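You operate a simulated robot arm through the tools that you are given. There is no shell and no other tool. Be economical: measure what you need, move in short steps, check, and stop when the job is done.

You run a simulated two-armed robot. Do the job below in one go: nothing can be reset, and whatever is moved stays where it is left.

## Task
Fit the green brush on the hub, twist it locked, hook the pink and blue latches.
Fine: the wide rubber ring stays on the rim.

It is judged by the outcome, as a careful person would: the job done as asked, and still so three seconds after it is handed in. It fails if anything else is knocked over, pushed out of place, dropped, spilled or broken.

## Robot
Two 6-joint arms with two-finger grippers on one trunk, on a base that drives. Base frame: it is fixed to the floor where the robot stands at the start and does not move with it; the origin is under the middle of the robot, x ahead of it, y to its left, z up. Lengths are in cm, angles in degrees, forces in N, time in s.
The left shoulder is at the start at [6.1, 14.3, 90], the right one opposite. With the tool pointing down near the work surface each hand reaches from about 32 to 72 cm from the robot's upright axis, wherever it stands, measured 20 degrees to its own side. Places, roughly: blue latch [50, -70, 80]; hub of the deck in the stand [80, -100, 80]; pink latch [50, -130, 80]; rim of the deck in the stand [80, -100, 80]; wide rubber ring [75, -100, 75]. Payload 2.45 kg a hand.
The TCP of each hand is the grasp point between the finger pads, 2.6 cm short of the fingertips. In the tool frame z runs along the fingers and y along their closing line. The gripper opens to 9.6 cm. The gripper's body begins 6.9 cm behind the TCP.
Orientation is that of the tool frame in the base frame, as a unit quaternion [w, x, y, z]. With the fingers straight down and closing along the base's y, the tool's x points along the base's -x, its y along +y and its z along -z.

## Interface
- The arms move only by the tool jog_arm. It takes "left_motion", "right_motion" or both (then of equal length, played together; a hand with none holds still); each is a list of rows, each an object of numbers (a shift or turn left out is 0, a gripper value left out holds the last): "claw": the finger opening in m, from 0 to 0.096; "dx", "dy", "dz": the shift along the tool's x, y, z in units of 40 mm (1.0 is 40 mm); "ax", "ay", "az": the turn, a rotation vector about the tool's x, y, z in units of 6 degrees (1.0 is 6 degrees). In form: [{"claw": .., "dx": .., "dy": .., "dz": .., "ax": .., "ay": .., "az": ..}, ...]. A call has 1 to 8 rows; each row shifts and turns the commanded pose from where the row before left it, along the tool's axes as they then stand. A call with a number of a shift or a turn outside -1 to 1 is refused whole. A row lasts 0.2 s, in which the tool goes at most 5 cm and 8.6 degrees; a call with a longer step from one row to the next is refused whole, and so is a gripper value outside its range. Where a pose cannot be reached the arm comes as near as it can. A force on the tool above 40 N (or 10 N above the force at the start of the call, whichever is more), or a blocked arm, ends the call early, and 0.2 s more pass. The fingers move at their own pace and stop on an object; they squeeze with about 34 N. The grip force told is the motor's: it shows also when the fingers shut on nothing. Time passes only in rows, and 0.2 s behind the last, so rows that do not move let the fingers close. It gives the time, the measured TCP pose, the force on the tool (base axes), the opening and the grip force at its end, in the units of the frame above (readings bear some noise), with the torque about the TCP (base axes, N m) and any sound that the robot's microphone picked up, and new pictures: "pictures" is both (left out), scene, wrist or none (wrist: the cameras of the hands that moved).
- Cameras (640 x 400 px; columns grow to the right, rows downward): "scene" is now at [13.74, 0.46, 150.22]; the picture's right is [0.07, -1.00, -0.00], its down [-0.77, -0.05, -0.64] and it looks along [0.64, 0.04, -0.77] (base axes); focal length 236 px, centre (320, 200). "left" rides on the left gripper at [8.2, -0.3, -9.8] in its tool frame; the picture's right is [0.04, 1.00, 0.00], its down [-0.73, 0.03, -0.68] and it looks along [-0.68, 0.03, 0.73] (tool axes); focal length 256 px, centre (320, 200). "right" rides on the right gripper at [8.2, 0.3, -9.8] in its tool frame; the picture's right is [-0.04, 1.00, 0.00], its down [-0.73, -0.03, -0.68] and it looks along [-0.68, -0.03, 0.73] (tool axes); focal length 256 px, centre (320, 200). There is no depth. A picture from a camera that has moved, and an enlarged one, comes with that camera's place and axes in the base frame and with its lens.
- move_column(by): slides the trunk up (or, below 0, down) by that many cm; the arms and the scene camera ride with it, the base frame stays. It gives what a move gives, with no picture.
- steer(legs): drives the robot by 1 to 6 legs, each [ahead, turn to the left] in cm and degrees, along the robot's own axes; the way and the turn of a leg run together, so that a leg with both is an arc; at most 150 cm and 180 degrees a leg. The arms and the cameras ride along, it lands a little off, and it stops where it bumps. It gives what a move gives, and a new picture of the scene camera.
- turn_head(pan, tilt): turns the head with the scene camera to pan (to the left, within 86 degrees either way) and tilt (down, from -29 to 69), counted from straight ahead of the robot. It gives what a move gives, and a new picture of the scene camera.
- zoom(camera, box): a new picture of the part [left, top, right, bottom] of that camera's present view, enlarged. No time passes.
- close_job(): hands the job in; it is judged then, once.

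Work in short steps. Places have to be worked out from the pictures, the camera data and where the tool is seen: move nearer, look again, correct. Check each grasp and each placing, and mend what went wrong. You have 120 turns and 260 pictures in all, those below and enlarged ones among them. Open the grippers and draw the arms clear of the work before you hand the job in, unless the task says otherwise; then end with one line.

The tools are called after "Request:" as a command line: name --argument value ..., lists and objects as JSON in quotes. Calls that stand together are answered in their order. jog_arm: Moves the arms, as the interface text tells. Its arguments: {"type":"object","properties":{"left_motion":{"type":"array"},"right_motion":{"type":"array"},"pictures":{"type":"string","enum":["both","scene","wrist","none"]}},"required":[]} The other tools are called the same way: move_column (by) slides the trunk up or down; steer (legs) drives the base; turn_head (pan, tilt) turns the head that bears the scene camera; zoom (camera, box) takes an enlarged picture of a part of a camera's view; close_job () hands the job in.

At the start:

```text
clock: 0.0
left_eef_pos: [48.69, -0.38, 109.64]
left_ee_rot: [0.001, 0.001, 1.0, -0.001]
left_ft_force: [0.0, -0.4, -0.3]
left_ft_torque: [-0.03, -0.01, 0.01]
left_grip_width: 9.61
left_grasp_force: 0.1
right_eef_pos: [36.92, -35.67, 111.76]
right_ee_rot: [0.001, 0.001, 1.0, 0.0]
right_ft_force: [0.2, -0.6, 0.4]
right_ft_torque: [0.03, 0.04, 0.02]
right_grip_width: 9.61
right_grasp_force: 0.0
trunk travel left (down, up): [-52.5, 6.5]
robot x, y, heading: [0.15, 0.32, 0.0]
head pan, tilt: [3.8, 50.3]
```

scene: 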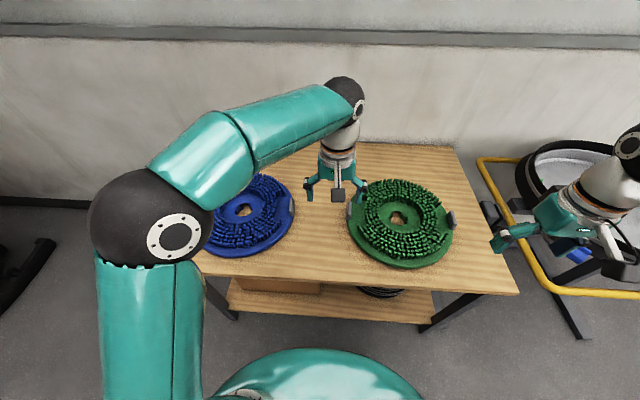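
right: 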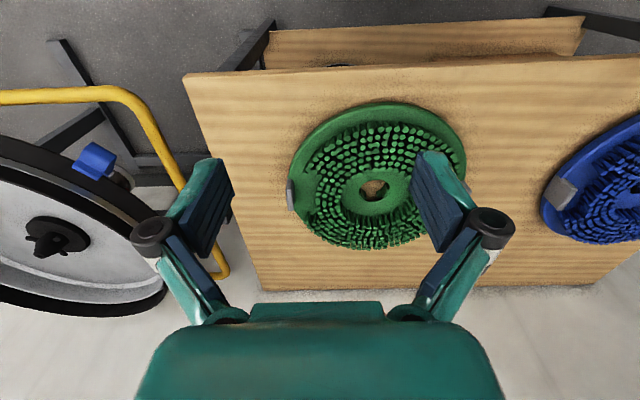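
left: 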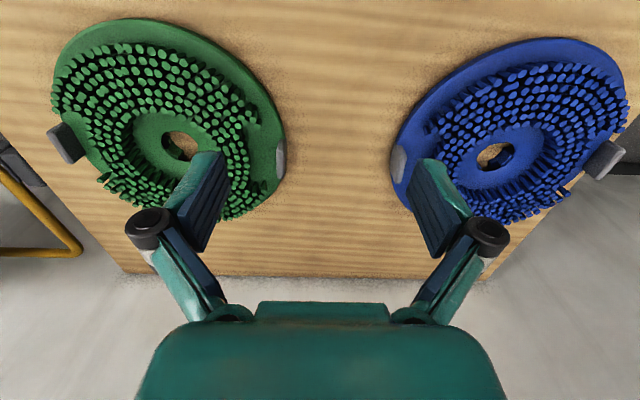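

The green brush lies on the table ahead with two grey tabs; the deck stand is off to the right. I turn the head to see the deck.

Request:
turn_head --pan -50 --tilt 35

Request:
zoom --camera "right" --box '[0, 80, 240, 330]'

Request:
zoom --camera "right" --box '[260, 80, 500, 270]'

```text
clock: 1.2
left_eef_pos: [48.57, -0.42, 109.58]
left_ee_rot: [0.0, 0.002, 1.0, 0.001]
left_ft_force: [-0.2, -0.4, -0.4]
left_ft_torque: [0.0, 0.01, -0.04]
left_grip_width: 9.61
left_grasp_force: 0.0
right_eef_pos: [36.93, -35.82, 111.74]
right_ee_rot: [0.0, 0.001, 1.0, 0.0]
right_ft_force: [0.4, 0.2, 0.5]
right_ft_torque: [-0.02, 0.01, 0.0]
right_grip_width: 9.62
right_grasp_force: 0.0
trunk travel left (down, up): [-52.5, 6.5]
robot x, y, heading: [-0.18, 0.18, 0.2]
head pan, tilt: [-50.0, 35.0]
camera scene: at [11.75, -6.79, 152.43], right [-0.77, -0.64, 0.0], down [-0.37, 0.44, -0.82], along [0.53, -0.63, -0.57], focal length 236 px, centre (320, 200)
```

scene: 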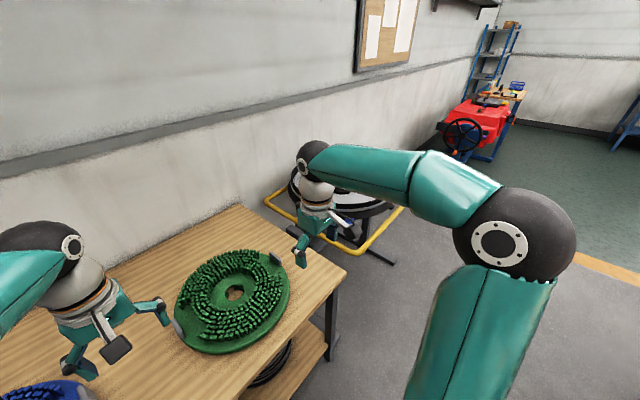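

```text
1.60 times, centred on (120, 205) of right
camera zoom: at [28.9, -35.34, 121.46], right [0.04, 1.0, 0.0], down [0.73, -0.03, 0.68], along [0.68, -0.03, -0.73], focal length 410 px, centre (640, 192)
```

zoom: 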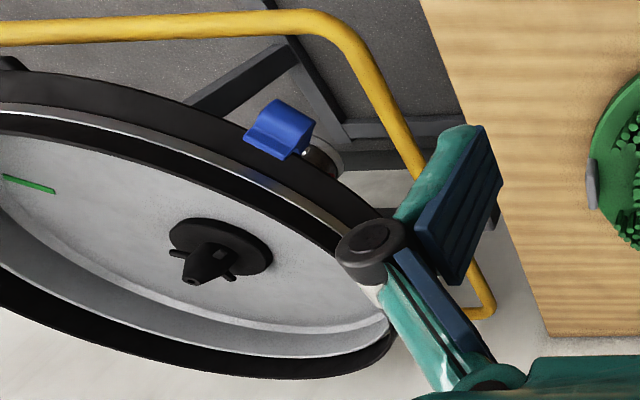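

```text
2.11 times, centred on (380, 175) of right
camera zoom: at [28.9, -35.34, 121.46], right [0.04, 1.0, 0.0], down [0.73, -0.03, 0.68], along [0.68, -0.03, -0.73], focal length 539 px, centre (194, 253)
```

zoom: 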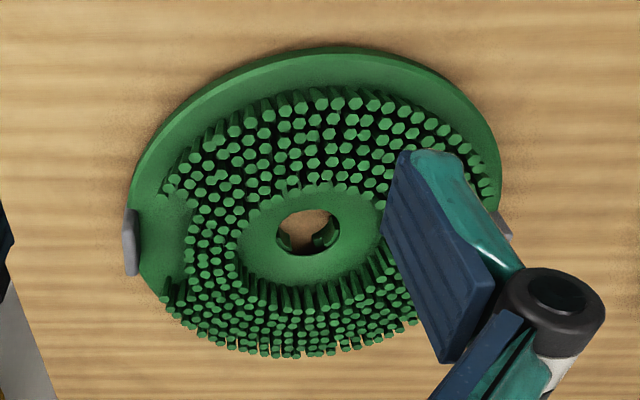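

Brush centre works out at about [66, -25, 78], with tabs about ±19 cm to either side in y. Before grasping I drive over to the deck with empty hands to look at it.

Request:
steer --legs '[[0, -90], [95, 0], [0, 90]]'

Request:
turn_head --pan 0 --tilt 45

```text
clock: 5.0
left_eef_pos: [13.02, -47.66, 109.55]
left_ee_rot: [0.001, 0.603, 0.798, 0.0]
left_ft_force: [-1.2, -0.5, 0.2]
left_ft_torque: [0.06, -0.05, -0.01]
left_grip_width: 9.6
left_grasp_force: 0.0
right_eef_pos: [-24.22, -45.91, 111.6]
right_ee_rot: [-0.001, 0.603, 0.798, 0.002]
right_ft_force: [-1.0, 0.0, -0.3]
right_ft_torque: [0.02, -0.1, 0.0]
right_grip_width: 9.58
right_grasp_force: 0.0
trunk travel left (down, up): [-52.5, 6.5]
robot x, y, heading: [4.64, 1.41, -75.9]
head pan, tilt: [-50.0, 35.0]
stopped in leg 1: the robot was blocked; the commanded pose is now the measured one
camera scene: at [0.81, -12.15, 152.39], right [-0.81, 0.59, 0.0], down [0.34, 0.47, -0.82], along [-0.48, -0.66, -0.58], focal length 236 px, centre (320, 200)
```

scene: 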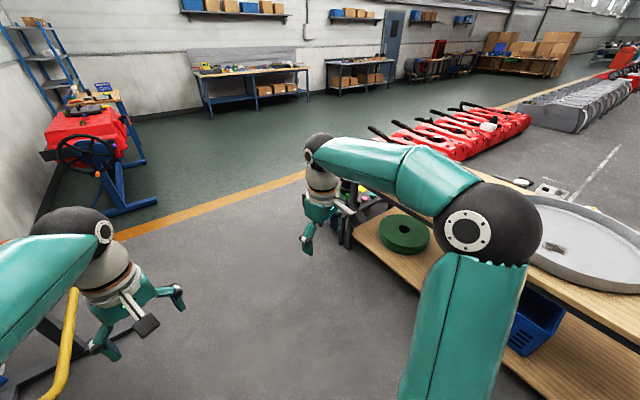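

```text
clock: 6.1
left_eef_pos: [13.39, -47.26, 109.63]
left_ee_rot: [0.001, 0.603, 0.798, -0.001]
left_ft_force: [-0.6, 0.7, -0.2]
left_ft_torque: [0.03, -0.01, 0.0]
left_grip_width: 9.62
left_grasp_force: 0.2
right_eef_pos: [-24.04, -45.6, 111.87]
right_ee_rot: [0.0, 0.603, 0.798, 0.0]
right_ft_force: [-0.5, 0.3, -0.6]
right_ft_torque: [0.0, -0.03, -0.02]
right_grip_width: 9.59
right_grasp_force: 0.1
trunk travel left (down, up): [-52.5, 6.5]
robot x, y, heading: [5.02, 1.2, -76.0]
head pan, tilt: [0.0, 45.0]
camera scene: at [8.26, -12.64, 150.95], right [-0.97, -0.24, 0.0], down [-0.17, 0.69, -0.71], along [0.17, -0.69, -0.71], focal length 236 px, centre (320, 200)
```

scene: 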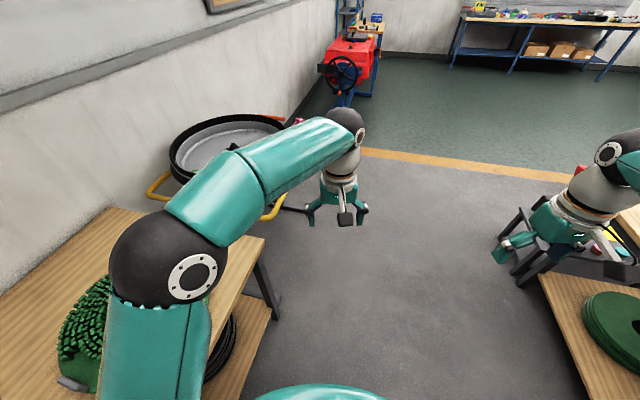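

The turn was blocked at −76°. I look down around the base to see the clearance on both sides.

Request:
turn_head --pan -60 --tilt 69

Request:
turn_head --pan 60 --tilt 69

```text
clock: 7.4
left_eef_pos: [13.29, -47.38, 109.84]
left_ee_rot: [0.001, 0.602, 0.798, -0.001]
left_ft_force: [1.3, 0.5, 0.1]
left_ft_torque: [-0.03, 0.01, 0.02]
left_grip_width: 9.6
left_grasp_force: 0.0
right_eef_pos: [-24.08, -45.62, 111.81]
right_ee_rot: [-0.001, 0.602, 0.799, 0.0]
right_ft_force: [-0.1, 0.8, -0.4]
right_ft_torque: [0.0, -0.01, 0.01]
right_grip_width: 9.62
right_grasp_force: 0.1
trunk travel left (down, up): [-52.5, 6.5]
robot x, y, heading: [4.72, 1.31, -76.1]
head pan, tilt: [-60.0, 68.8]
camera scene: at [2.29, -8.66, 148.06], right [-0.7, 0.72, 0.0], down [0.67, 0.65, -0.36], along [-0.26, -0.25, -0.93], focal length 236 px, centre (320, 200)
```

scene: 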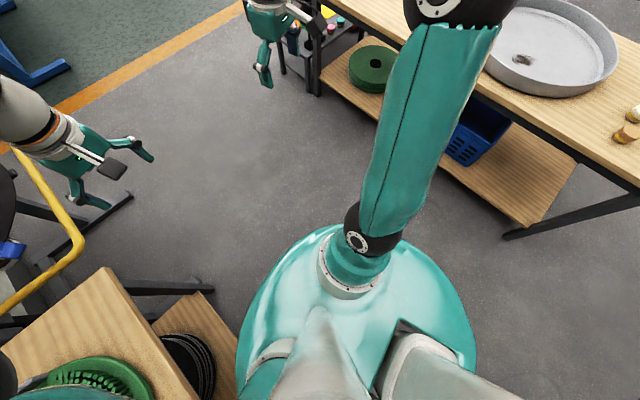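

```text
clock: 9.4
left_eef_pos: [13.27, -47.38, 109.59]
left_ee_rot: [0.001, 0.602, 0.798, 0.0]
left_ft_force: [0.2, 0.2, 0.4]
left_ft_torque: [0.01, -0.01, 0.01]
left_grip_width: 9.6
left_grasp_force: 0.0
right_eef_pos: [-23.94, -45.66, 111.88]
right_ee_rot: [-0.001, 0.602, 0.798, 0.0]
right_ft_force: [0.9, -0.8, -0.6]
right_ft_torque: [-0.03, 0.02, -0.05]
right_grip_width: 9.61
right_grasp_force: 0.1
trunk travel left (down, up): [-52.5, 6.5]
robot x, y, heading: [4.55, 1.59, -75.9]
head pan, tilt: [60.0, 68.8]
camera scene: at [11.68, -6.29, 148.06], right [-0.27, -0.96, 0.0], down [-0.9, 0.26, -0.36], along [0.35, -0.1, -0.93], focal length 236 px, centre (320, 200)
```

scene: 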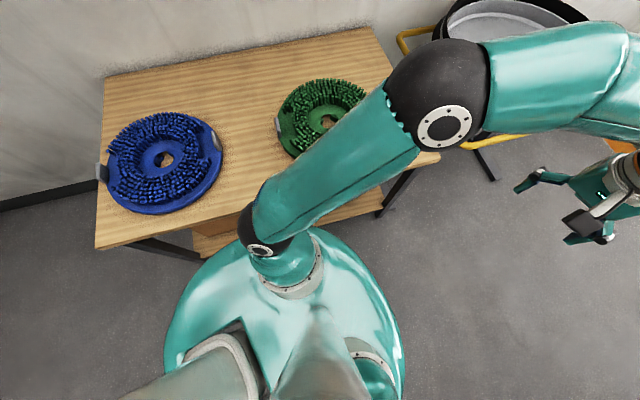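

The body touched the front table; the rear bench is far (x ≈ −90). I turn back, reverse 28 cm, then go round to the deck.

Request:
steer --legs '[[0, 76], [-28, 0], [0, -90], [95, 0], [0, 90]]'

Request:
turn_head --pan 0 --tilt 45

```text
clock: 13.0
left_eef_pos: [53.53, -8.8, 109.82]
left_ee_rot: [-0.001, 0.05, 0.999, -0.002]
left_ft_force: [0.3, 0.6, -0.2]
left_ft_torque: [-0.05, 0.03, -0.01]
left_grip_width: 9.62
left_grasp_force: 0.0
right_eef_pos: [38.41, -42.96, 112.09]
right_ee_rot: [-0.001, 0.047, 0.999, -0.001]
right_ft_force: [0.1, -0.6, 0.5]
right_ft_torque: [-0.07, 0.01, -0.01]
right_grip_width: 9.58
right_grasp_force: 0.1
trunk travel left (down, up): [-52.5, 6.5]
robot x, y, heading: [4.21, -3.13, -6.1]
head pan, tilt: [60.0, 68.8]
stopped in leg 1: the robot was blocked; the commanded pose is now the measured one
camera scene: at [13.97, 0.48, 148.05], right [0.81, -0.59, 0.0], down [-0.55, -0.75, -0.36], along [0.21, 0.29, -0.93], focal length 236 px, centre (320, 200)
```

scene: 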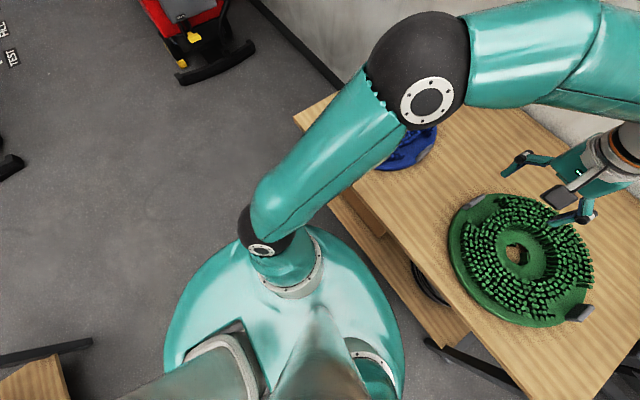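

```text
clock: 14.3
left_eef_pos: [53.55, -9.13, 109.86]
left_ee_rot: [0.001, 0.051, 0.999, -0.002]
left_ft_force: [0.1, 0.4, 0.0]
left_ft_torque: [0.01, -0.01, 0.03]
left_grip_width: 9.59
left_grasp_force: 0.0
right_eef_pos: [38.42, -43.2, 111.92]
right_ee_rot: [-0.001, 0.05, 0.999, 0.001]
right_ft_force: [-0.5, 0.3, -1.0]
right_ft_torque: [-0.01, 0.01, -0.01]
right_grip_width: 9.59
right_grasp_force: 0.0
trunk travel left (down, up): [-52.5, 6.5]
robot x, y, heading: [4.52, -3.55, -6.4]
head pan, tilt: [0.0, 45.0]
camera scene: at [18.71, -5.24, 150.94], right [-0.11, -0.99, 0.0], down [-0.7, 0.08, -0.71], along [0.7, -0.08, -0.71], focal length 236 px, centre (320, 200)
```

scene: 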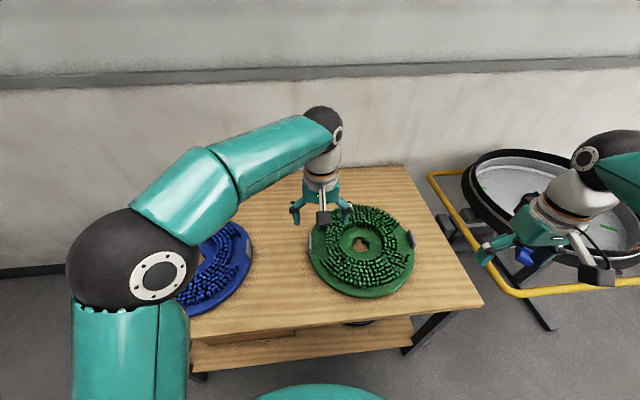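

Reverse clear of the table, then go round.

Request:
steer --legs '[[-30, 0], [0, -84], [95, 0], [0, 90]]'

Request:
turn_head --pan 0 --tilt 40

```text
clock: 19.6
left_eef_pos: [-15.46, -49.08, 109.76]
left_ee_rot: [0.001, 0.625, 0.78, 0.001]
left_ft_force: [-1.1, -0.2, 0.1]
left_ft_torque: [0.02, -0.09, 0.02]
left_grip_width: 9.6
left_grasp_force: 0.0
right_eef_pos: [-52.52, -45.47, 111.82]
right_ee_rot: [0.0, 0.625, 0.781, 0.002]
right_ft_force: [0.1, -1.1, -0.5]
right_ft_torque: [0.04, -0.06, 0.01]
right_grip_width: 9.62
right_grasp_force: 0.1
trunk travel left (down, up): [-52.5, 6.5]
robot x, y, heading: [-20.88, 0.44, -79.6]
head pan, tilt: [0.0, 45.0]
stopped in leg 2: the robot was blocked; the commanded pose is now the measured one
camera scene: at [-18.61, -13.83, 150.93], right [-0.98, -0.18, 0.0], down [-0.12, 0.7, -0.71], along [0.13, -0.69, -0.71], focal length 236 px, centre (320, 200)
```

scene: 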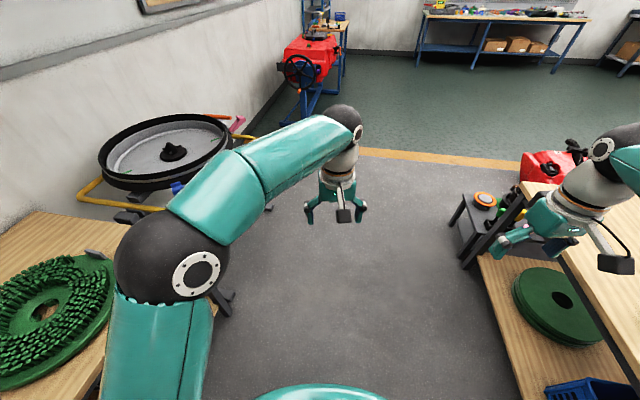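

```text
clock: 20.3
left_eef_pos: [-15.04, -48.93, 109.85]
left_ee_rot: [0.0, 0.626, 0.779, -0.001]
left_ft_force: [0.5, -0.6, -0.4]
left_ft_torque: [0.02, 0.02, 0.01]
left_grip_width: 9.6
left_grasp_force: 0.0
right_eef_pos: [-52.21, -45.23, 111.95]
right_ee_rot: [0.0, 0.625, 0.781, 0.0]
right_ft_force: [0.8, -0.3, -0.2]
right_ft_torque: [0.0, 0.0, -0.01]
right_grip_width: 9.6
right_grasp_force: 0.2
trunk travel left (down, up): [-52.5, 6.5]
robot x, y, heading: [-20.83, 0.49, -80.0]
head pan, tilt: [0.0, 40.0]
camera scene: at [-18.18, -13.95, 151.67], right [-0.98, -0.18, 0.0], down [-0.12, 0.63, -0.77], along [0.14, -0.75, -0.64], focal length 236 px, centre (320, 200)
```

scene: 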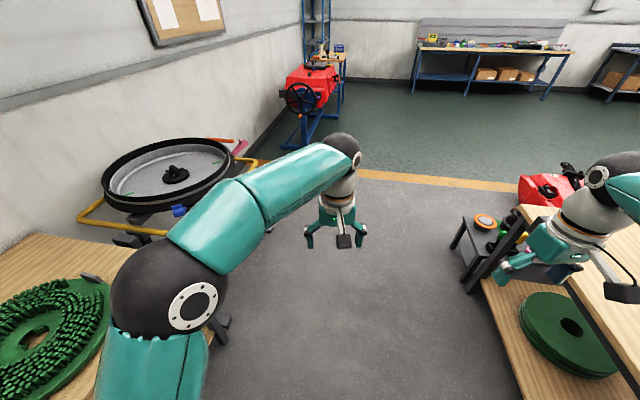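

No visible contact here, so the "block" may be a stall in the turn. I try the remaining −10° alone.

Request:
steer --legs '[[0, -10]]'

```text
clock: 21.4
left_eef_pos: [-23.97, -49.23, 109.9]
left_ee_rot: [0.001, 0.692, 0.722, -0.002]
left_ft_force: [-0.5, 0.2, -0.3]
left_ft_torque: [-0.04, -0.03, 0.01]
left_grip_width: 9.59
left_grasp_force: 0.1
right_eef_pos: [-59.97, -39.0, 112.12]
right_ee_rot: [0.0, 0.691, 0.723, 0.0]
right_ft_force: [0.0, 0.9, -0.3]
right_ft_torque: [-0.03, 0.01, -0.02]
right_grip_width: 9.61
right_grasp_force: 0.1
trunk travel left (down, up): [-52.5, 6.5]
robot x, y, heading: [-19.78, 0.39, -89.9]
head pan, tilt: [0.0, 40.0]
camera scene: at [-20.06, -14.19, 151.68], right [-1.0, 0.0, 0.0], down [0.0, 0.64, -0.77], along [0.0, -0.77, -0.64], focal length 236 px, centre (320, 200)
```

scene: 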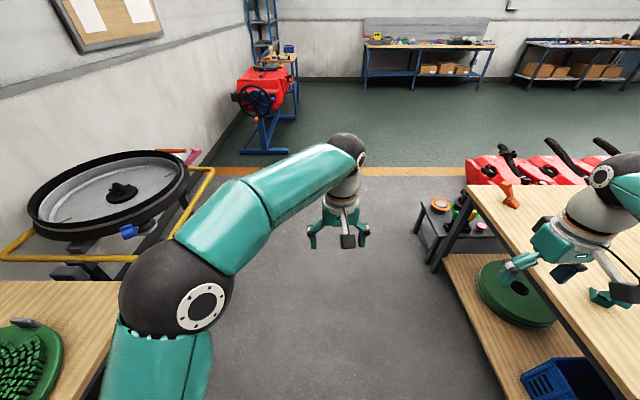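

It is fine: large single turns stall. I continue with smaller turns.

Request:
steer --legs '[[100, 0], [0, 45], [0, 45]]'

Request:
turn_head --pan 0 --tilt 35

```text
clock: 30.6
left_eef_pos: [27.5, -117.82, 109.93]
left_ee_rot: [0.0, 0.121, 0.993, -0.001]
left_ft_force: [0.6, 1.1, -0.3]
left_ft_torque: [-0.06, -0.01, -0.01]
left_grip_width: 9.59
left_grasp_force: 0.0
right_eef_pos: [7.52, -149.27, 112.26]
right_ee_rot: [-0.001, 0.121, 0.993, -0.002]
right_ft_force: [1.1, 0.1, 0.5]
right_ft_torque: [-0.08, 0.07, -0.01]
right_grip_width: 9.6
right_grasp_force: 0.1
trunk travel left (down, up): [-52.5, 6.5]
robot x, y, heading: [-20.8, -104.98, -14.9]
head pan, tilt: [0.0, 40.0]
stopped in leg 3: the robot was blocked; the commanded pose is now the measured one
camera scene: at [-6.53, -108.23, 151.66], right [-0.25, -0.97, 0.0], down [-0.62, 0.16, -0.77], along [0.74, -0.19, -0.64], focal length 236 px, centre (320, 200)
```

scene: 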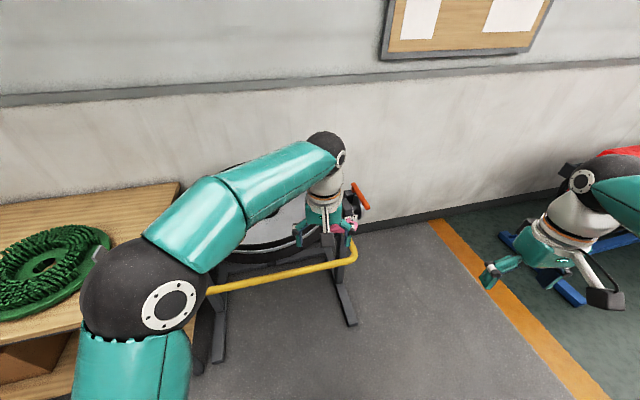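

```text
clock: 31.2
left_eef_pos: [27.3, -118.04, 110.0]
left_ee_rot: [0.001, 0.122, 0.992, -0.002]
left_ft_force: [-0.2, 0.4, 0.5]
left_ft_torque: [-0.04, -0.01, 0.02]
left_grip_width: 9.6
left_grasp_force: 0.2
right_eef_pos: [7.48, -149.63, 112.18]
right_ee_rot: [-0.001, 0.121, 0.993, 0.0]
right_ft_force: [0.5, 0.0, -0.1]
right_ft_torque: [-0.01, -0.01, 0.0]
right_grip_width: 9.59
right_grasp_force: 0.1
trunk travel left (down, up): [-52.5, 6.5]
robot x, y, heading: [-21.02, -105.04, -14.3]
head pan, tilt: [0.0, 35.0]
camera scene: at [-6.4, -108.66, 152.43], right [-0.25, -0.97, 0.0], down [-0.56, 0.14, -0.82], along [0.79, -0.2, -0.57], focal length 236 px, centre (320, 200)
```

scene: 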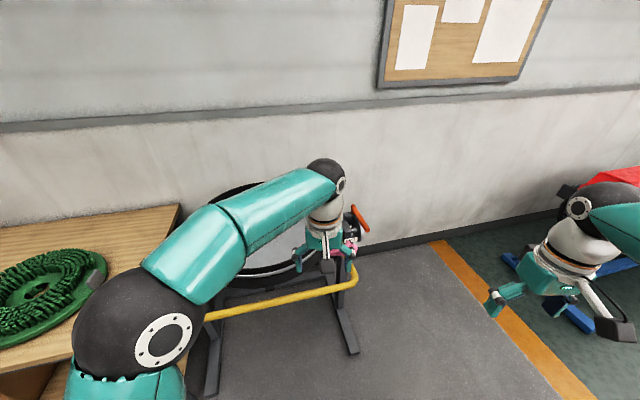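

Square up to heading 0, advance a bit, and take both wrist views.

Request:
steer --legs '[[0, 14.5], [22, 0]]'

Request:
jog_arm --left_motion '[{"dy": 0.9, "dx": 0.6}, {"dy": 0.9, "dx": 0.6}, {"dy": 0.9, "dx": 0.6}, {"dy": 0.9, "dx": 0.6}]' --right_motion '[{"dx": 0.2}, {"dx": 0.2}, {}, {}]'

```text
clock: 33.9
left_eef_pos: [51.39, -105.48, 109.9]
left_ee_rot: [0.0, -0.004, 1.0, -0.001]
left_ft_force: [0.5, -0.4, 0.0]
left_ft_torque: [0.02, 0.03, 0.05]
left_grip_width: 9.6
left_grasp_force: 0.1
right_eef_pos: [39.99, -140.99, 112.1]
right_ee_rot: [-0.002, -0.005, 1.0, 0.0]
right_ft_force: [0.2, 0.8, -0.6]
right_ft_torque: [-0.03, 0.04, -0.01]
right_grip_width: 9.6
right_grasp_force: 0.0
trunk travel left (down, up): [-52.5, 6.5]
robot x, y, heading: [1.27, -105.17, -0.1]
head pan, tilt: [0.0, 35.0]
camera scene: at [16.45, -104.77, 152.41], right [0.0, -1.0, 0.0], down [-0.58, 0.0, -0.82], along [0.82, 0.0, -0.58], focal length 236 px, centre (320, 200)
```

scene: 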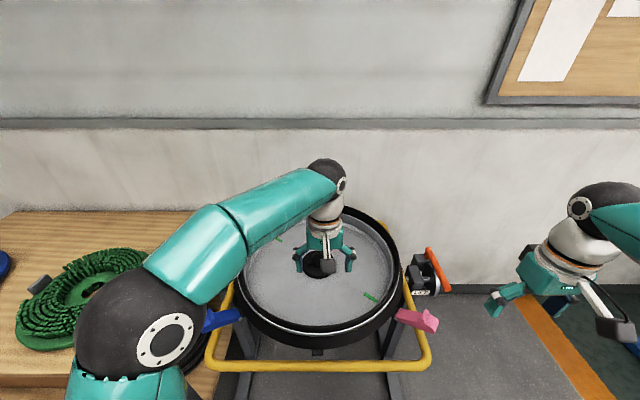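

```text
clock: 34.9
left_eef_pos: [41.43, -91.21, 109.93]
left_ee_rot: [0.001, -0.004, 1.0, -0.002]
left_ft_force: [0.1, 0.0, 0.6]
left_ft_torque: [-0.01, -0.02, -0.03]
left_grip_width: 9.6
left_grasp_force: 0.1
right_eef_pos: [38.12, -140.93, 112.18]
right_ee_rot: [-0.001, -0.005, 1.0, -0.001]
right_ft_force: [-0.5, 0.0, 0.1]
right_ft_torque: [0.0, 0.01, -0.03]
right_grip_width: 9.62
right_grasp_force: 0.1
trunk travel left (down, up): [-52.5, 6.5]
robot x, y, heading: [1.62, -104.78, -0.0]
head pan, tilt: [0.0, 35.0]
camera scene: at [16.13, -104.71, 152.44], right [0.0, -1.0, 0.0], down [-0.57, 0.0, -0.82], along [0.82, 0.0, -0.57], focal length 236 px, centre (320, 200)
camera right: at [30.14, -140.64, 121.92], right [0.03, 1.0, 0.0], down [0.73, -0.02, 0.68], along [0.68, -0.02, -0.73], focal length 256 px, centre (320, 200)
camera left: at [33.2, -91.39, 119.85], right [-0.05, 1.0, 0.0], down [0.73, 0.04, 0.68], along [0.68, 0.03, -0.73], focal length 256 px, centre (320, 200)
```

scene: 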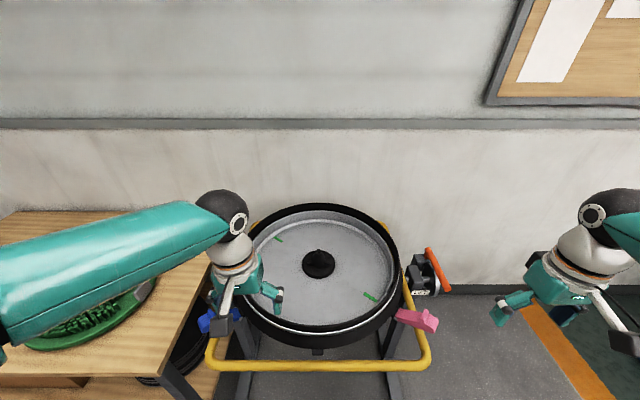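
right: 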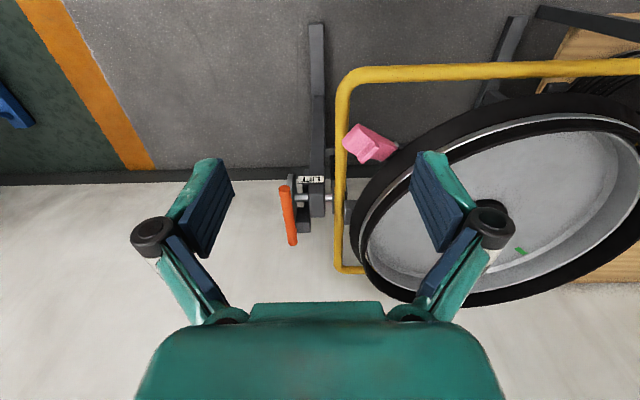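
left: 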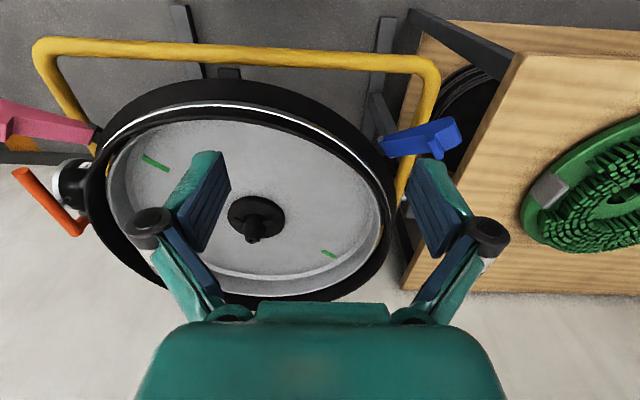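

The deck is a face-up dish with a bayonet hub, two green marks, and pink/blue latches beside it. Zoom on details.

Request:
zoom --camera "scene" --box '[180, 190, 460, 365]'

Request:
zoom --camera "left" --box '[200, 160, 340, 280]'

Request:
zoom --camera "left" --box '[340, 80, 480, 200]'

Request:
zoom --camera "right" --box '[270, 90, 450, 260]'

```text
2.29 times, centred on (320, 278) of scene
camera zoom: at [16.13, -104.71, 152.44], right [0.0, -1.0, 0.0], down [-0.57, 0.0, -0.82], along [0.82, 0.0, -0.57], focal length 540 px, centre (320, 23)
```

zoom: 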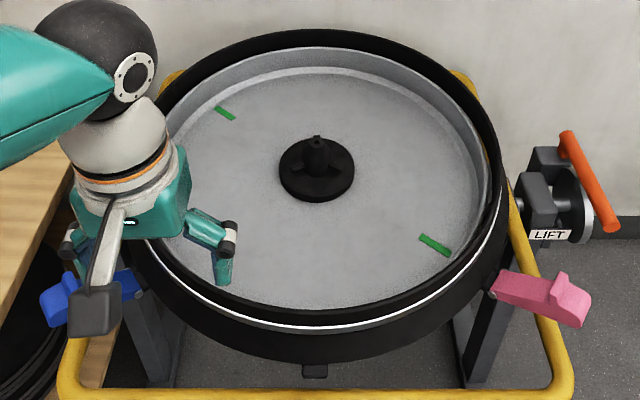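

```text
3.33 times, centred on (270, 220) of left
camera zoom: at [33.2, -91.39, 119.85], right [-0.05, 1.0, 0.0], down [0.73, 0.04, 0.68], along [0.68, 0.03, -0.73], focal length 853 px, centre (487, 133)
```

zoom: 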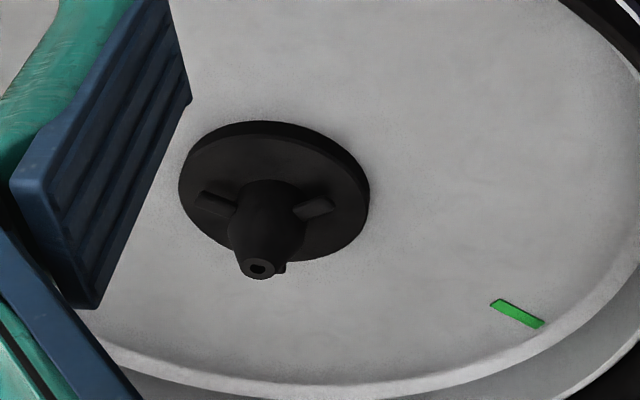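

```text
3.33 times, centred on (410, 140) of left
camera zoom: at [33.2, -91.39, 119.85], right [-0.05, 1.0, 0.0], down [0.73, 0.04, 0.68], along [0.68, 0.03, -0.73], focal length 853 px, centre (20, 400)
```

zoom: 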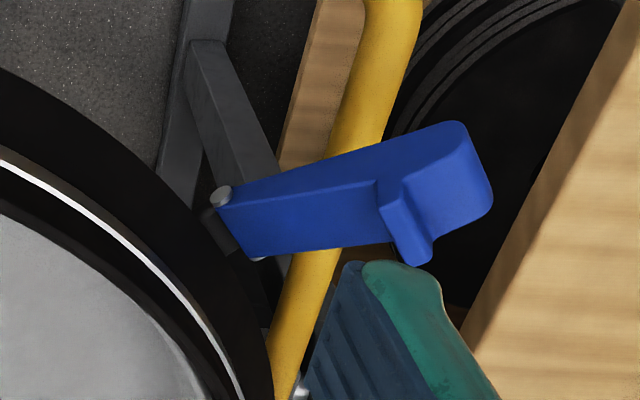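

```text
2.35 times, centred on (360, 175) of right
camera zoom: at [30.14, -140.64, 121.92], right [0.03, 1.0, 0.0], down [0.73, -0.02, 0.68], along [0.68, -0.02, -0.73], focal length 602 px, centre (226, 259)
```

zoom: 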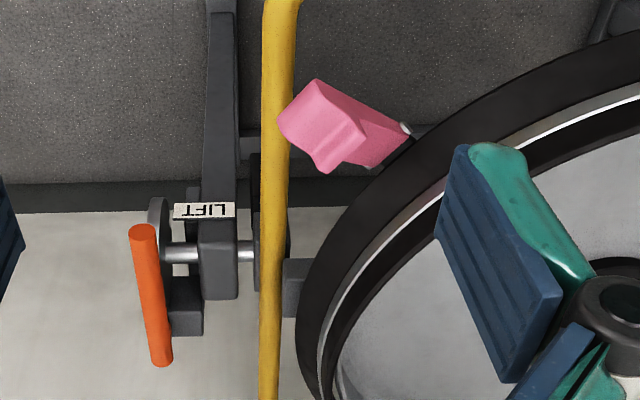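

Hub is around [77.5, -104.2, 79], marks about 22.8 cm from it at 52°. I bring the left camera near the hub to read lug angles and heights.

Request:
jog_arm --left_motion '[{"dx": -0.64, "dy": -0.41, "dz": 0.46}, {"dx": -0.64, "dy": -0.41, "dz": 0.46}, {"dx": -0.64, "dy": -0.41, "dz": 0.46}, {"dx": -0.64, "dy": -0.41, "dz": 0.46}, {"dx": -0.64, "dy": -0.41, "dz": 0.46}, {"dx": -0.64, "dy": -0.41, "dz": 0.46}, {"dx": -0.64, "dy": -0.41, "dz": 0.46}, {"dx": -0.64, "dy": -0.41, "dz": 0.46}]' --pictures "wrist"

Request:
zoom --camera "left" --box '[200, 120, 440, 280]'

```text
clock: 36.7
left_eef_pos: [62.28, -104.39, 95.31]
left_ee_rot: [0.001, -0.003, 1.0, -0.001]
left_ft_force: [-0.1, 0.6, -0.6]
left_ft_torque: [0.01, 0.02, 0.0]
left_grip_width: 9.6
left_grasp_force: 0.1
right_eef_pos: [38.29, -141.01, 112.04]
right_ee_rot: [-0.002, -0.006, 1.0, 0.0]
right_ft_force: [0.4, 0.3, 0.0]
right_ft_torque: [0.03, 0.03, -0.01]
right_grip_width: 9.61
right_grasp_force: 0.0
trunk travel left (down, up): [-52.5, 6.5]
robot x, y, heading: [1.13, -104.64, 0.2]
head pan, tilt: [0.0, 35.0]
camera left: at [54.12, -104.6, 105.21], right [-0.05, 1.0, 0.0], down [0.73, 0.04, 0.68], along [0.68, 0.03, -0.73], focal length 256 px, centre (320, 200)
```

left: 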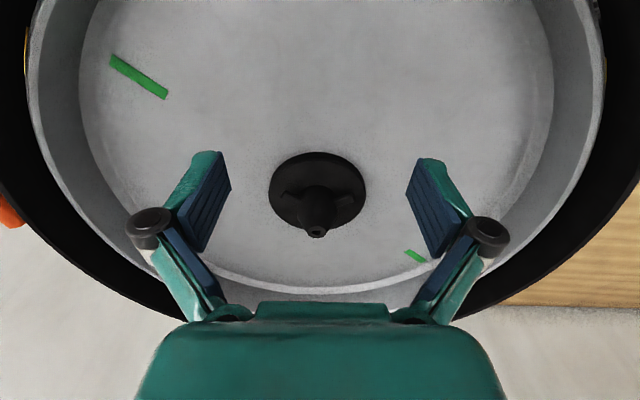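

```text
2.50 times, centred on (320, 200) of left
camera zoom: at [54.12, -104.6, 105.21], right [-0.05, 1.0, 0.0], down [0.73, 0.04, 0.68], along [0.68, 0.03, -0.73], focal length 640 px, centre (320, 200)
```

zoom: 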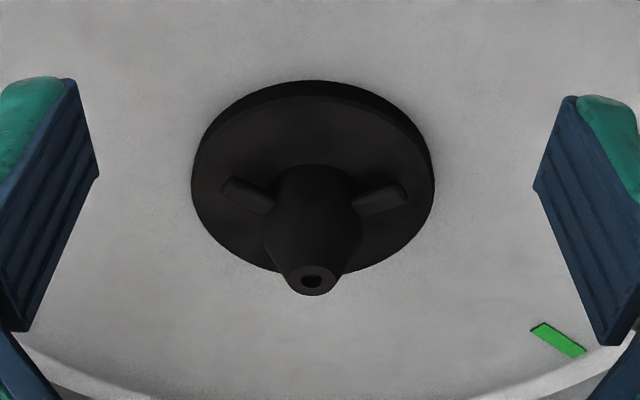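

I see two lugs (possibly three at 120°). Another look from the scene camera.

Request:
jog_arm --left_motion '[{"dx": 0.6, "dy": 1, "dz": -0.3}, {"dx": 0.6, "dy": 1, "dz": -0.3}, {"dx": 0.6, "dy": 1, "dz": -0.3}, {"dx": 0.6, "dy": 1, "dz": -0.3}]' --pictures "wrist"

Request:
turn_head --pan 0 --tilt 50

Request:
zoom --camera "scene" --box '[280, 150, 360, 220]'

Request:
zoom --camera "left" --box '[100, 100, 340, 250]'

```text
clock: 37.7
left_eef_pos: [52.16, -88.13, 100.12]
left_ee_rot: [0.002, -0.003, 1.0, -0.001]
left_ft_force: [0.2, -0.1, -1.3]
left_ft_torque: [0.0, 0.0, 0.01]
left_grip_width: 9.61
left_grasp_force: 0.1
right_eef_pos: [38.13, -141.06, 112.18]
right_ee_rot: [0.0, -0.005, 1.0, -0.001]
right_ft_force: [-0.7, -0.9, 0.2]
right_ft_torque: [0.01, -0.04, -0.01]
right_grip_width: 9.62
right_grasp_force: 0.1
trunk travel left (down, up): [-52.5, 6.5]
robot x, y, heading: [1.24, -104.81, 0.1]
head pan, tilt: [0.0, 35.0]
camera left: at [44.1, -88.38, 109.99], right [-0.05, 1.0, 0.0], down [0.73, 0.04, 0.68], along [0.68, 0.03, -0.73], focal length 256 px, centre (320, 200)
```

left: 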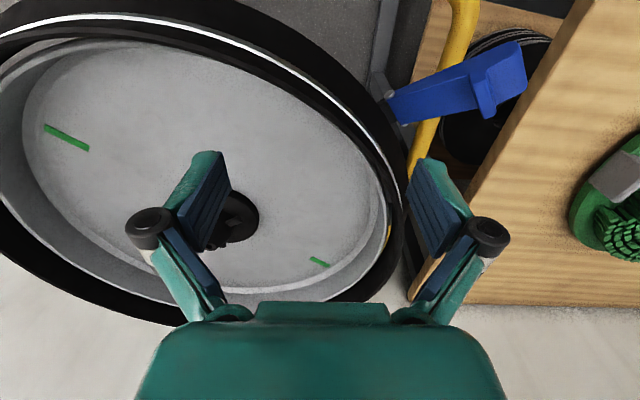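

```text
clock: 38.4
left_eef_pos: [52.51, -88.27, 100.0]
left_ee_rot: [0.001, -0.003, 1.0, 0.0]
left_ft_force: [-0.4, -1.2, 0.3]
left_ft_torque: [0.0, 0.01, 0.01]
left_grip_width: 9.6
left_grasp_force: 0.1
right_eef_pos: [38.21, -140.96, 112.25]
right_ee_rot: [-0.001, -0.005, 1.0, 0.0]
right_ft_force: [-0.1, -0.4, 0.0]
right_ft_torque: [0.01, 0.0, -0.04]
right_grip_width: 9.59
right_grasp_force: 0.0
trunk travel left (down, up): [-52.5, 6.5]
robot x, y, heading: [1.38, -104.87, 0.1]
head pan, tilt: [0.0, 50.0]
camera scene: at [15.12, -104.77, 150.26], right [0.0, -1.0, 0.0], down [-0.77, 0.0, -0.64], along [0.64, 0.0, -0.77], focal length 236 px, centre (320, 200)
```

scene: 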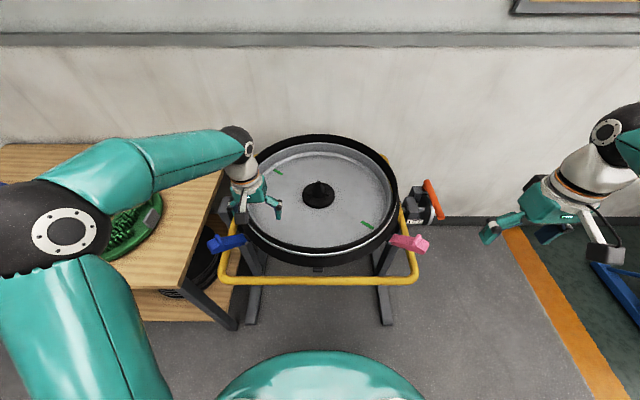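

```text
5.71 times, centred on (320, 185) of scene
camera zoom: at [15.12, -104.77, 150.26], right [0.0, -1.0, 0.0], down [-0.77, 0.0, -0.64], along [0.64, 0.0, -0.77], focal length 1349 px, centre (320, 286)
```

zoom: 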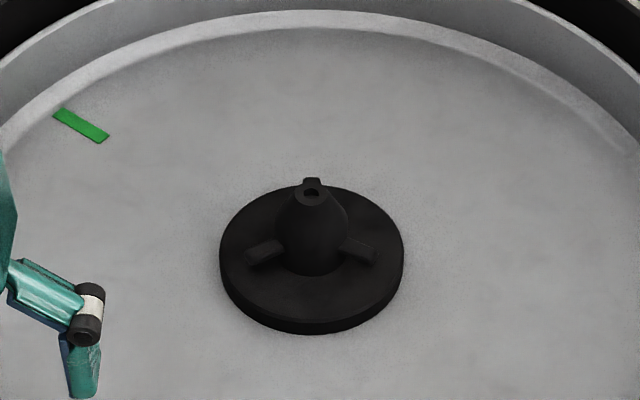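

```text
2.67 times, centred on (220, 175) of left
camera zoom: at [44.23, -88.49, 109.94], right [-0.05, 1.0, 0.0], down [0.73, 0.04, 0.68], along [0.68, 0.03, -0.73], focal length 683 px, centre (587, 267)
```

zoom: 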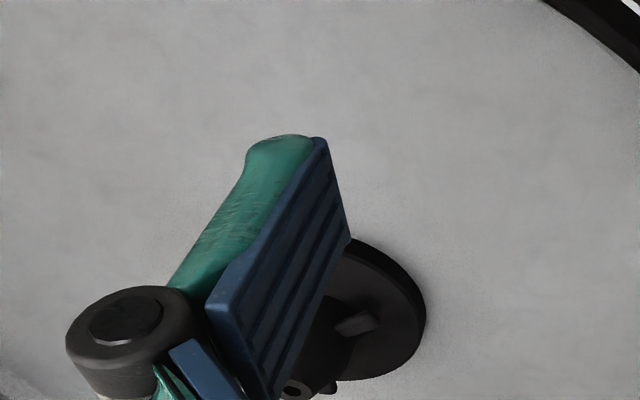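

Hub has three lugs at about 0°, ±120°. Now I go back to the table and stand in front of the green brush.

Request:
steer --legs '[[-20, 0], [0, 30], [0, 30], [0, 30], [80, 0]]'

Request:
steer --legs '[[0, -30], [0, -30], [0, -30]]'

```text
clock: 43.7
left_eef_pos: [-8.42, -51.81, 100.21]
left_ee_rot: [0.002, -0.508, 0.861, -0.003]
left_ft_force: [-0.4, 0.3, -1.1]
left_ft_torque: [-0.02, -0.04, -0.02]
left_grip_width: 9.58
left_grasp_force: 0.1
right_eef_pos: [30.55, -90.09, 112.31]
right_ee_rot: [0.0, -0.509, 0.861, -0.001]
right_ft_force: [0.3, -0.2, -0.1]
right_ft_torque: [-0.03, -0.03, 0.01]
right_grip_width: 9.6
right_grasp_force: 0.2
trunk travel left (down, up): [-52.5, 6.5]
robot x, y, heading: [-15.27, -106.55, 60.8]
head pan, tilt: [0.0, 50.0]
stopped in leg 4: the robot was blocked; the commanded pose is now the measured one
camera scene: at [-8.79, -94.47, 150.26], right [0.87, -0.49, 0.0], down [-0.37, -0.67, -0.64], along [0.32, 0.56, -0.77], focal length 236 px, centre (320, 200)
```

scene: 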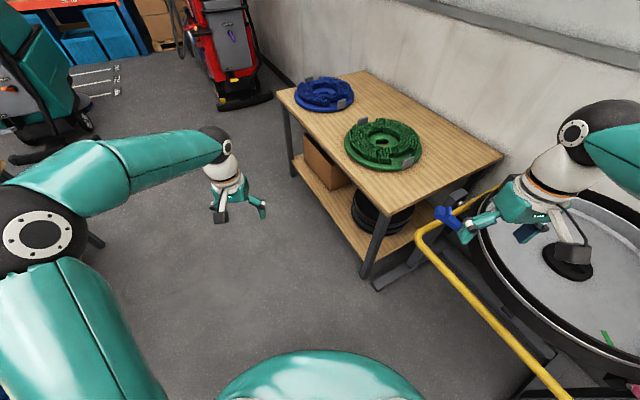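

```text
clock: 47.5
left_eef_pos: [35.68, -84.93, 100.44]
left_ee_rot: [0.002, -0.017, 1.0, 0.001]
left_ft_force: [0.4, -1.2, 1.3]
left_ft_torque: [0.06, -0.04, 0.01]
left_grip_width: 9.61
left_grasp_force: 0.0
right_eef_pos: [23.1, -138.06, 112.34]
right_ee_rot: [-0.002, -0.02, 1.0, 0.0]
right_ft_force: [-0.2, 0.7, -0.9]
right_ft_torque: [0.03, 0.03, 0.05]
right_grip_width: 9.58
right_grasp_force: 0.0
trunk travel left (down, up): [-52.5, 6.5]
robot x, y, heading: [-15.14, -102.41, 1.4]
head pan, tilt: [0.0, 50.0]
stopped in leg 2: the robot was blocked; the commanded pose is now the measured one
camera scene: at [-1.17, -102.43, 150.25], right [0.03, -1.0, 0.0], down [-0.77, -0.02, -0.64], along [0.64, 0.02, -0.77], focal length 236 px, centre (320, 200)
```

scene: 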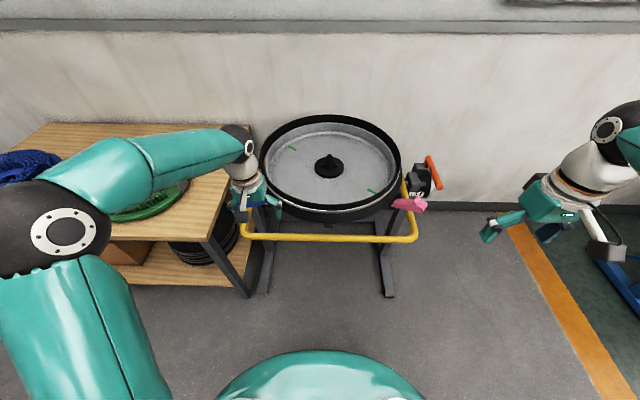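

The stops seem to be settling artefacts rather than bumps. I issue turns in short calls and check each.

Request:
steer --legs '[[0, 45]]'

Request:
steer --legs '[[0, 44]]'

```text
clock: 50.2
left_eef_pos: [8.27, -54.02, 100.34]
left_ee_rot: [0.0, -0.399, 0.917, 0.0]
left_ft_force: [-0.1, 0.6, -0.2]
left_ft_torque: [-0.02, -0.01, 0.02]
left_grip_width: 9.59
left_grasp_force: 0.1
right_eef_pos: [36.9, -100.58, 112.28]
right_ee_rot: [-0.001, -0.401, 0.916, -0.001]
right_ft_force: [-0.4, -0.5, 0.8]
right_ft_torque: [0.01, -0.04, 0.01]
right_grip_width: 9.6
right_grasp_force: 0.0
trunk travel left (down, up): [-52.5, 6.5]
robot x, y, heading: [-12.92, -104.46, 46.3]
head pan, tilt: [0.0, 50.0]
camera scene: at [-3.21, -94.49, 150.25], right [0.72, -0.69, 0.0], down [-0.53, -0.55, -0.64], along [0.44, 0.46, -0.77], focal length 236 px, centre (320, 200)
```

scene: 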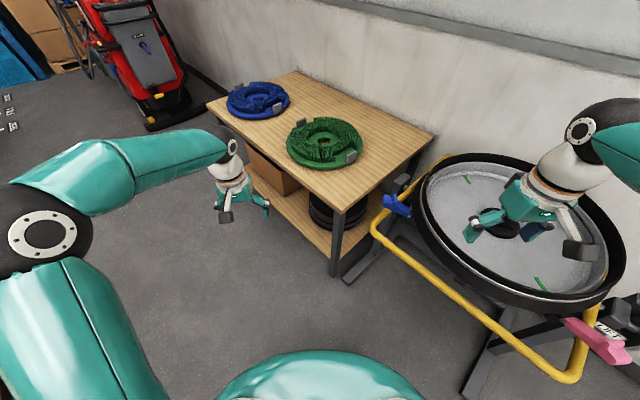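

```text
clock: 52.9
left_eef_pos: [-32.64, -53.32, 100.29]
left_ee_rot: [-0.001, 0.712, -0.702, 0.0]
left_ft_force: [0.1, 0.2, -0.2]
left_ft_torque: [0.0, 0.0, 0.0]
left_grip_width: 9.62
left_grasp_force: 0.1
right_eef_pos: [20.34, -67.14, 112.35]
right_ee_rot: [0.001, 0.714, -0.7, 0.001]
right_ft_force: [0.1, -0.3, 0.0]
right_ft_torque: [0.0, 0.01, -0.02]
right_grip_width: 9.58
right_grasp_force: 0.0
trunk travel left (down, up): [-52.5, 6.5]
robot x, y, heading: [-9.48, -104.47, 89.8]
head pan, tilt: [0.0, 50.0]
camera scene: at [-9.55, -90.6, 150.25], right [1.0, 0.0, 0.0], down [0.0, -0.77, -0.64], along [0.0, 0.64, -0.77], focal length 236 px, centre (320, 200)
```

scene: 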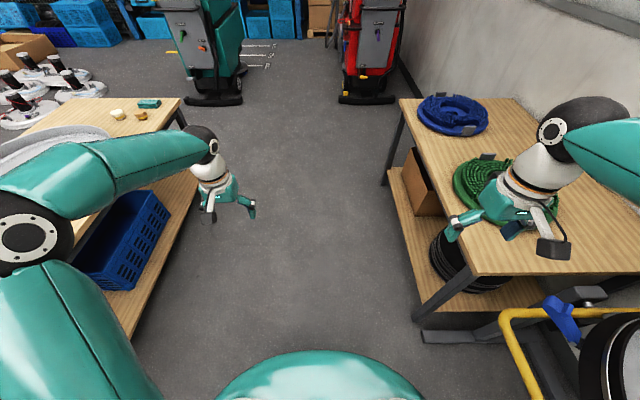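

Drive alongside the table, then turn to face the brush.

Request:
steer --legs '[[80, 0]]'

Request:
steer --legs '[[0, -45]]'

Request:
steer --legs '[[0, -45]]'

```text
clock: 57.2
left_eef_pos: [-32.35, 26.52, 100.31]
left_ee_rot: [-0.001, 0.714, -0.701, 0.0]
left_ft_force: [0.9, 0.0, 0.6]
left_ft_torque: [-0.01, 0.02, -0.01]
left_grip_width: 9.59
left_grasp_force: 0.0
right_eef_pos: [20.6, 12.87, 112.47]
right_ee_rot: [0.001, 0.714, -0.7, 0.002]
right_ft_force: [-0.2, 0.2, -1.1]
right_ft_torque: [-0.03, -0.02, 0.03]
right_grip_width: 9.58
right_grasp_force: 0.1
trunk travel left (down, up): [-52.5, 6.5]
robot x, y, heading: [-9.3, -24.24, 90.0]
head pan, tilt: [0.0, 50.0]
camera scene: at [-9.29, -10.7, 150.25], right [1.0, 0.0, 0.0], down [0.0, -0.77, -0.64], along [0.0, 0.64, -0.77], focal length 236 px, centre (320, 200)
```

scene: 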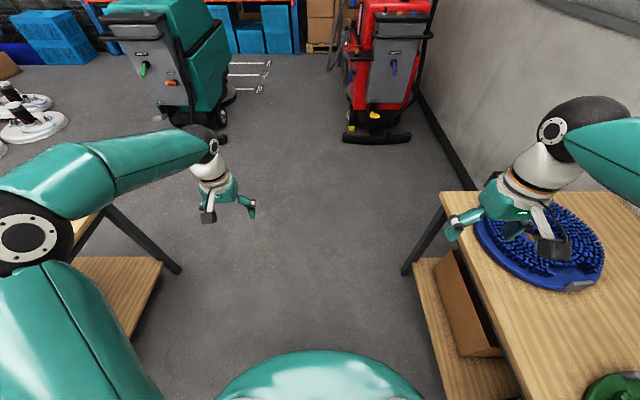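

```text
clock: 60.0
left_eef_pos: [10.47, 27.73, 100.5]
left_ee_rot: [0.002, -0.39, 0.921, -0.001]
left_ft_force: [0.2, 0.1, 0.9]
left_ft_torque: [-0.01, 0.02, 0.01]
left_grip_width: 9.63
left_grasp_force: 0.1
right_eef_pos: [38.24, -19.49, 112.47]
right_ee_rot: [-0.002, -0.391, 0.921, -0.001]
right_ft_force: [0.5, 0.3, 0.3]
right_ft_torque: [0.01, 0.0, 0.0]
right_grip_width: 9.61
right_grasp_force: 0.1
trunk travel left (down, up): [-52.5, 6.5]
robot x, y, heading: [-11.34, -22.09, 44.6]
head pan, tilt: [0.0, 50.0]
camera scene: at [-1.69, -12.65, 150.25], right [0.71, -0.71, 0.0], down [-0.54, -0.54, -0.64], along [0.45, 0.45, -0.77], focal length 236 px, centre (320, 200)
```

scene: 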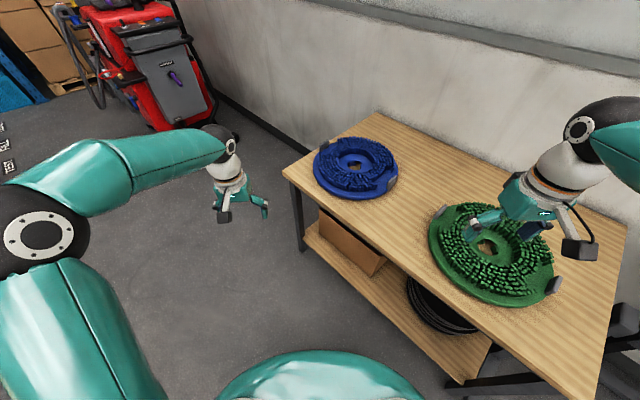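

```text
clock: 62.7
left_eef_pos: [39.57, -2.45, 100.48]
left_ee_rot: [0.001, -0.008, 1.0, -0.001]
left_ft_force: [0.0, 0.5, 0.6]
left_ft_torque: [-0.02, 0.02, -0.02]
left_grip_width: 9.62
left_grasp_force: 0.0
right_eef_pos: [25.91, -55.39, 112.4]
right_ee_rot: [-0.002, -0.01, 1.0, 0.001]
right_ft_force: [0.0, -0.1, -0.3]
right_ft_torque: [0.0, -0.01, 0.01]
right_grip_width: 9.61
right_grasp_force: 0.1
trunk travel left (down, up): [-52.5, 6.5]
robot x, y, heading: [-11.71, -19.05, 0.7]
head pan, tilt: [0.0, 50.0]
camera scene: at [2.43, -19.05, 150.25], right [0.01, -1.0, 0.0], down [-0.77, -0.01, -0.64], along [0.64, 0.01, -0.77], focal length 236 px, centre (320, 200)
```

scene: 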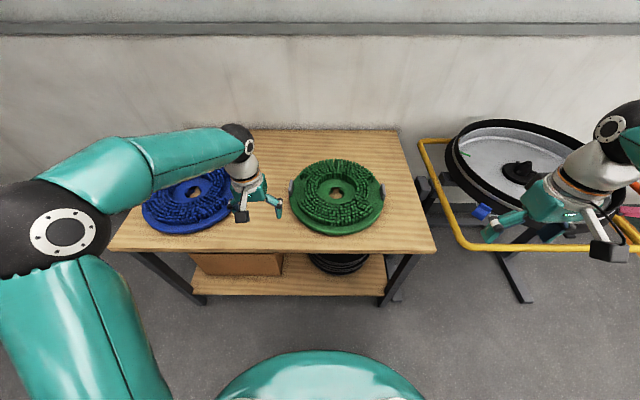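

Shift forward and ~6 cm right with an S-arc so the brush is centred.

Request:
steer --legs '[[11, -30]]'

Request:
steer --legs '[[11, 29.5]]'

```text
clock: 64.7
left_eef_pos: [51.38, -32.64, 100.51]
left_ee_rot: [0.001, 0.251, 0.968, -0.002]
left_ft_force: [-0.9, -0.3, 0.1]
left_ft_torque: [0.02, 0.02, -0.02]
left_grip_width: 9.6
left_grasp_force: 0.1
right_eef_pos: [13.1, -71.81, 112.64]
right_ee_rot: [-0.001, 0.248, 0.969, 0.0]
right_ft_force: [-0.8, -0.1, 0.4]
right_ft_torque: [-0.03, 0.0, 0.01]
right_grip_width: 9.61
right_grasp_force: 0.0
trunk travel left (down, up): [-52.5, 6.5]
robot x, y, heading: [-0.2, -20.29, -29.8]
head pan, tilt: [0.0, 50.0]
camera scene: at [11.8, -26.97, 150.26], right [-0.49, -0.87, 0.0], down [-0.67, 0.38, -0.64], along [0.56, -0.32, -0.77], focal length 236 px, centre (320, 200)
```

scene: 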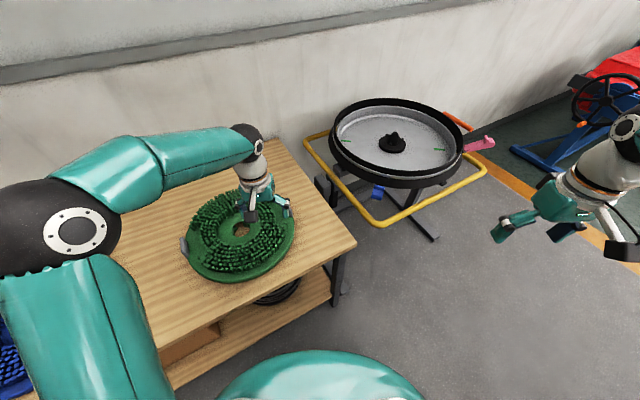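

```text
clock: 66.7
left_eef_pos: [61.44, -8.12, 100.59]
left_ee_rot: [0.002, -0.006, 1.0, -0.001]
left_ft_force: [-0.7, 0.4, -0.3]
left_ft_torque: [-0.03, 0.02, 0.01]
left_grip_width: 9.59
left_grasp_force: 0.1
right_eef_pos: [47.59, -60.98, 112.5]
right_ee_rot: [-0.001, -0.009, 1.0, 0.0]
right_ft_force: [0.0, 0.4, 0.1]
right_ft_torque: [-0.03, 0.02, 0.01]
right_grip_width: 9.61
right_grasp_force: 0.1
trunk travel left (down, up): [-52.5, 6.5]
robot x, y, heading: [10.38, -24.69, 0.3]
head pan, tilt: [0.0, 50.0]
camera scene: at [24.22, -24.66, 150.25], right [0.0, -1.0, 0.0], down [-0.77, 0.0, -0.64], along [0.64, 0.0, -0.77], focal length 236 px, centre (320, 200)
```

scene: 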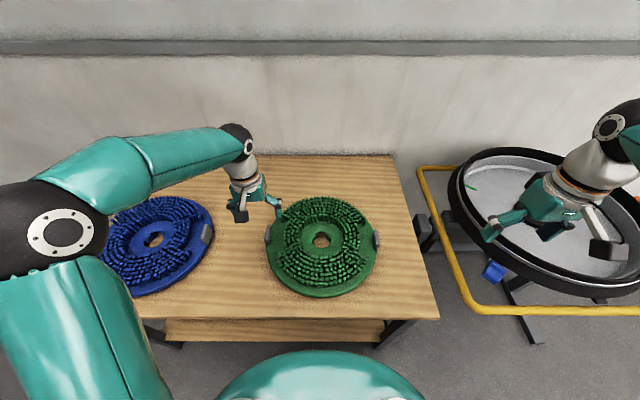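

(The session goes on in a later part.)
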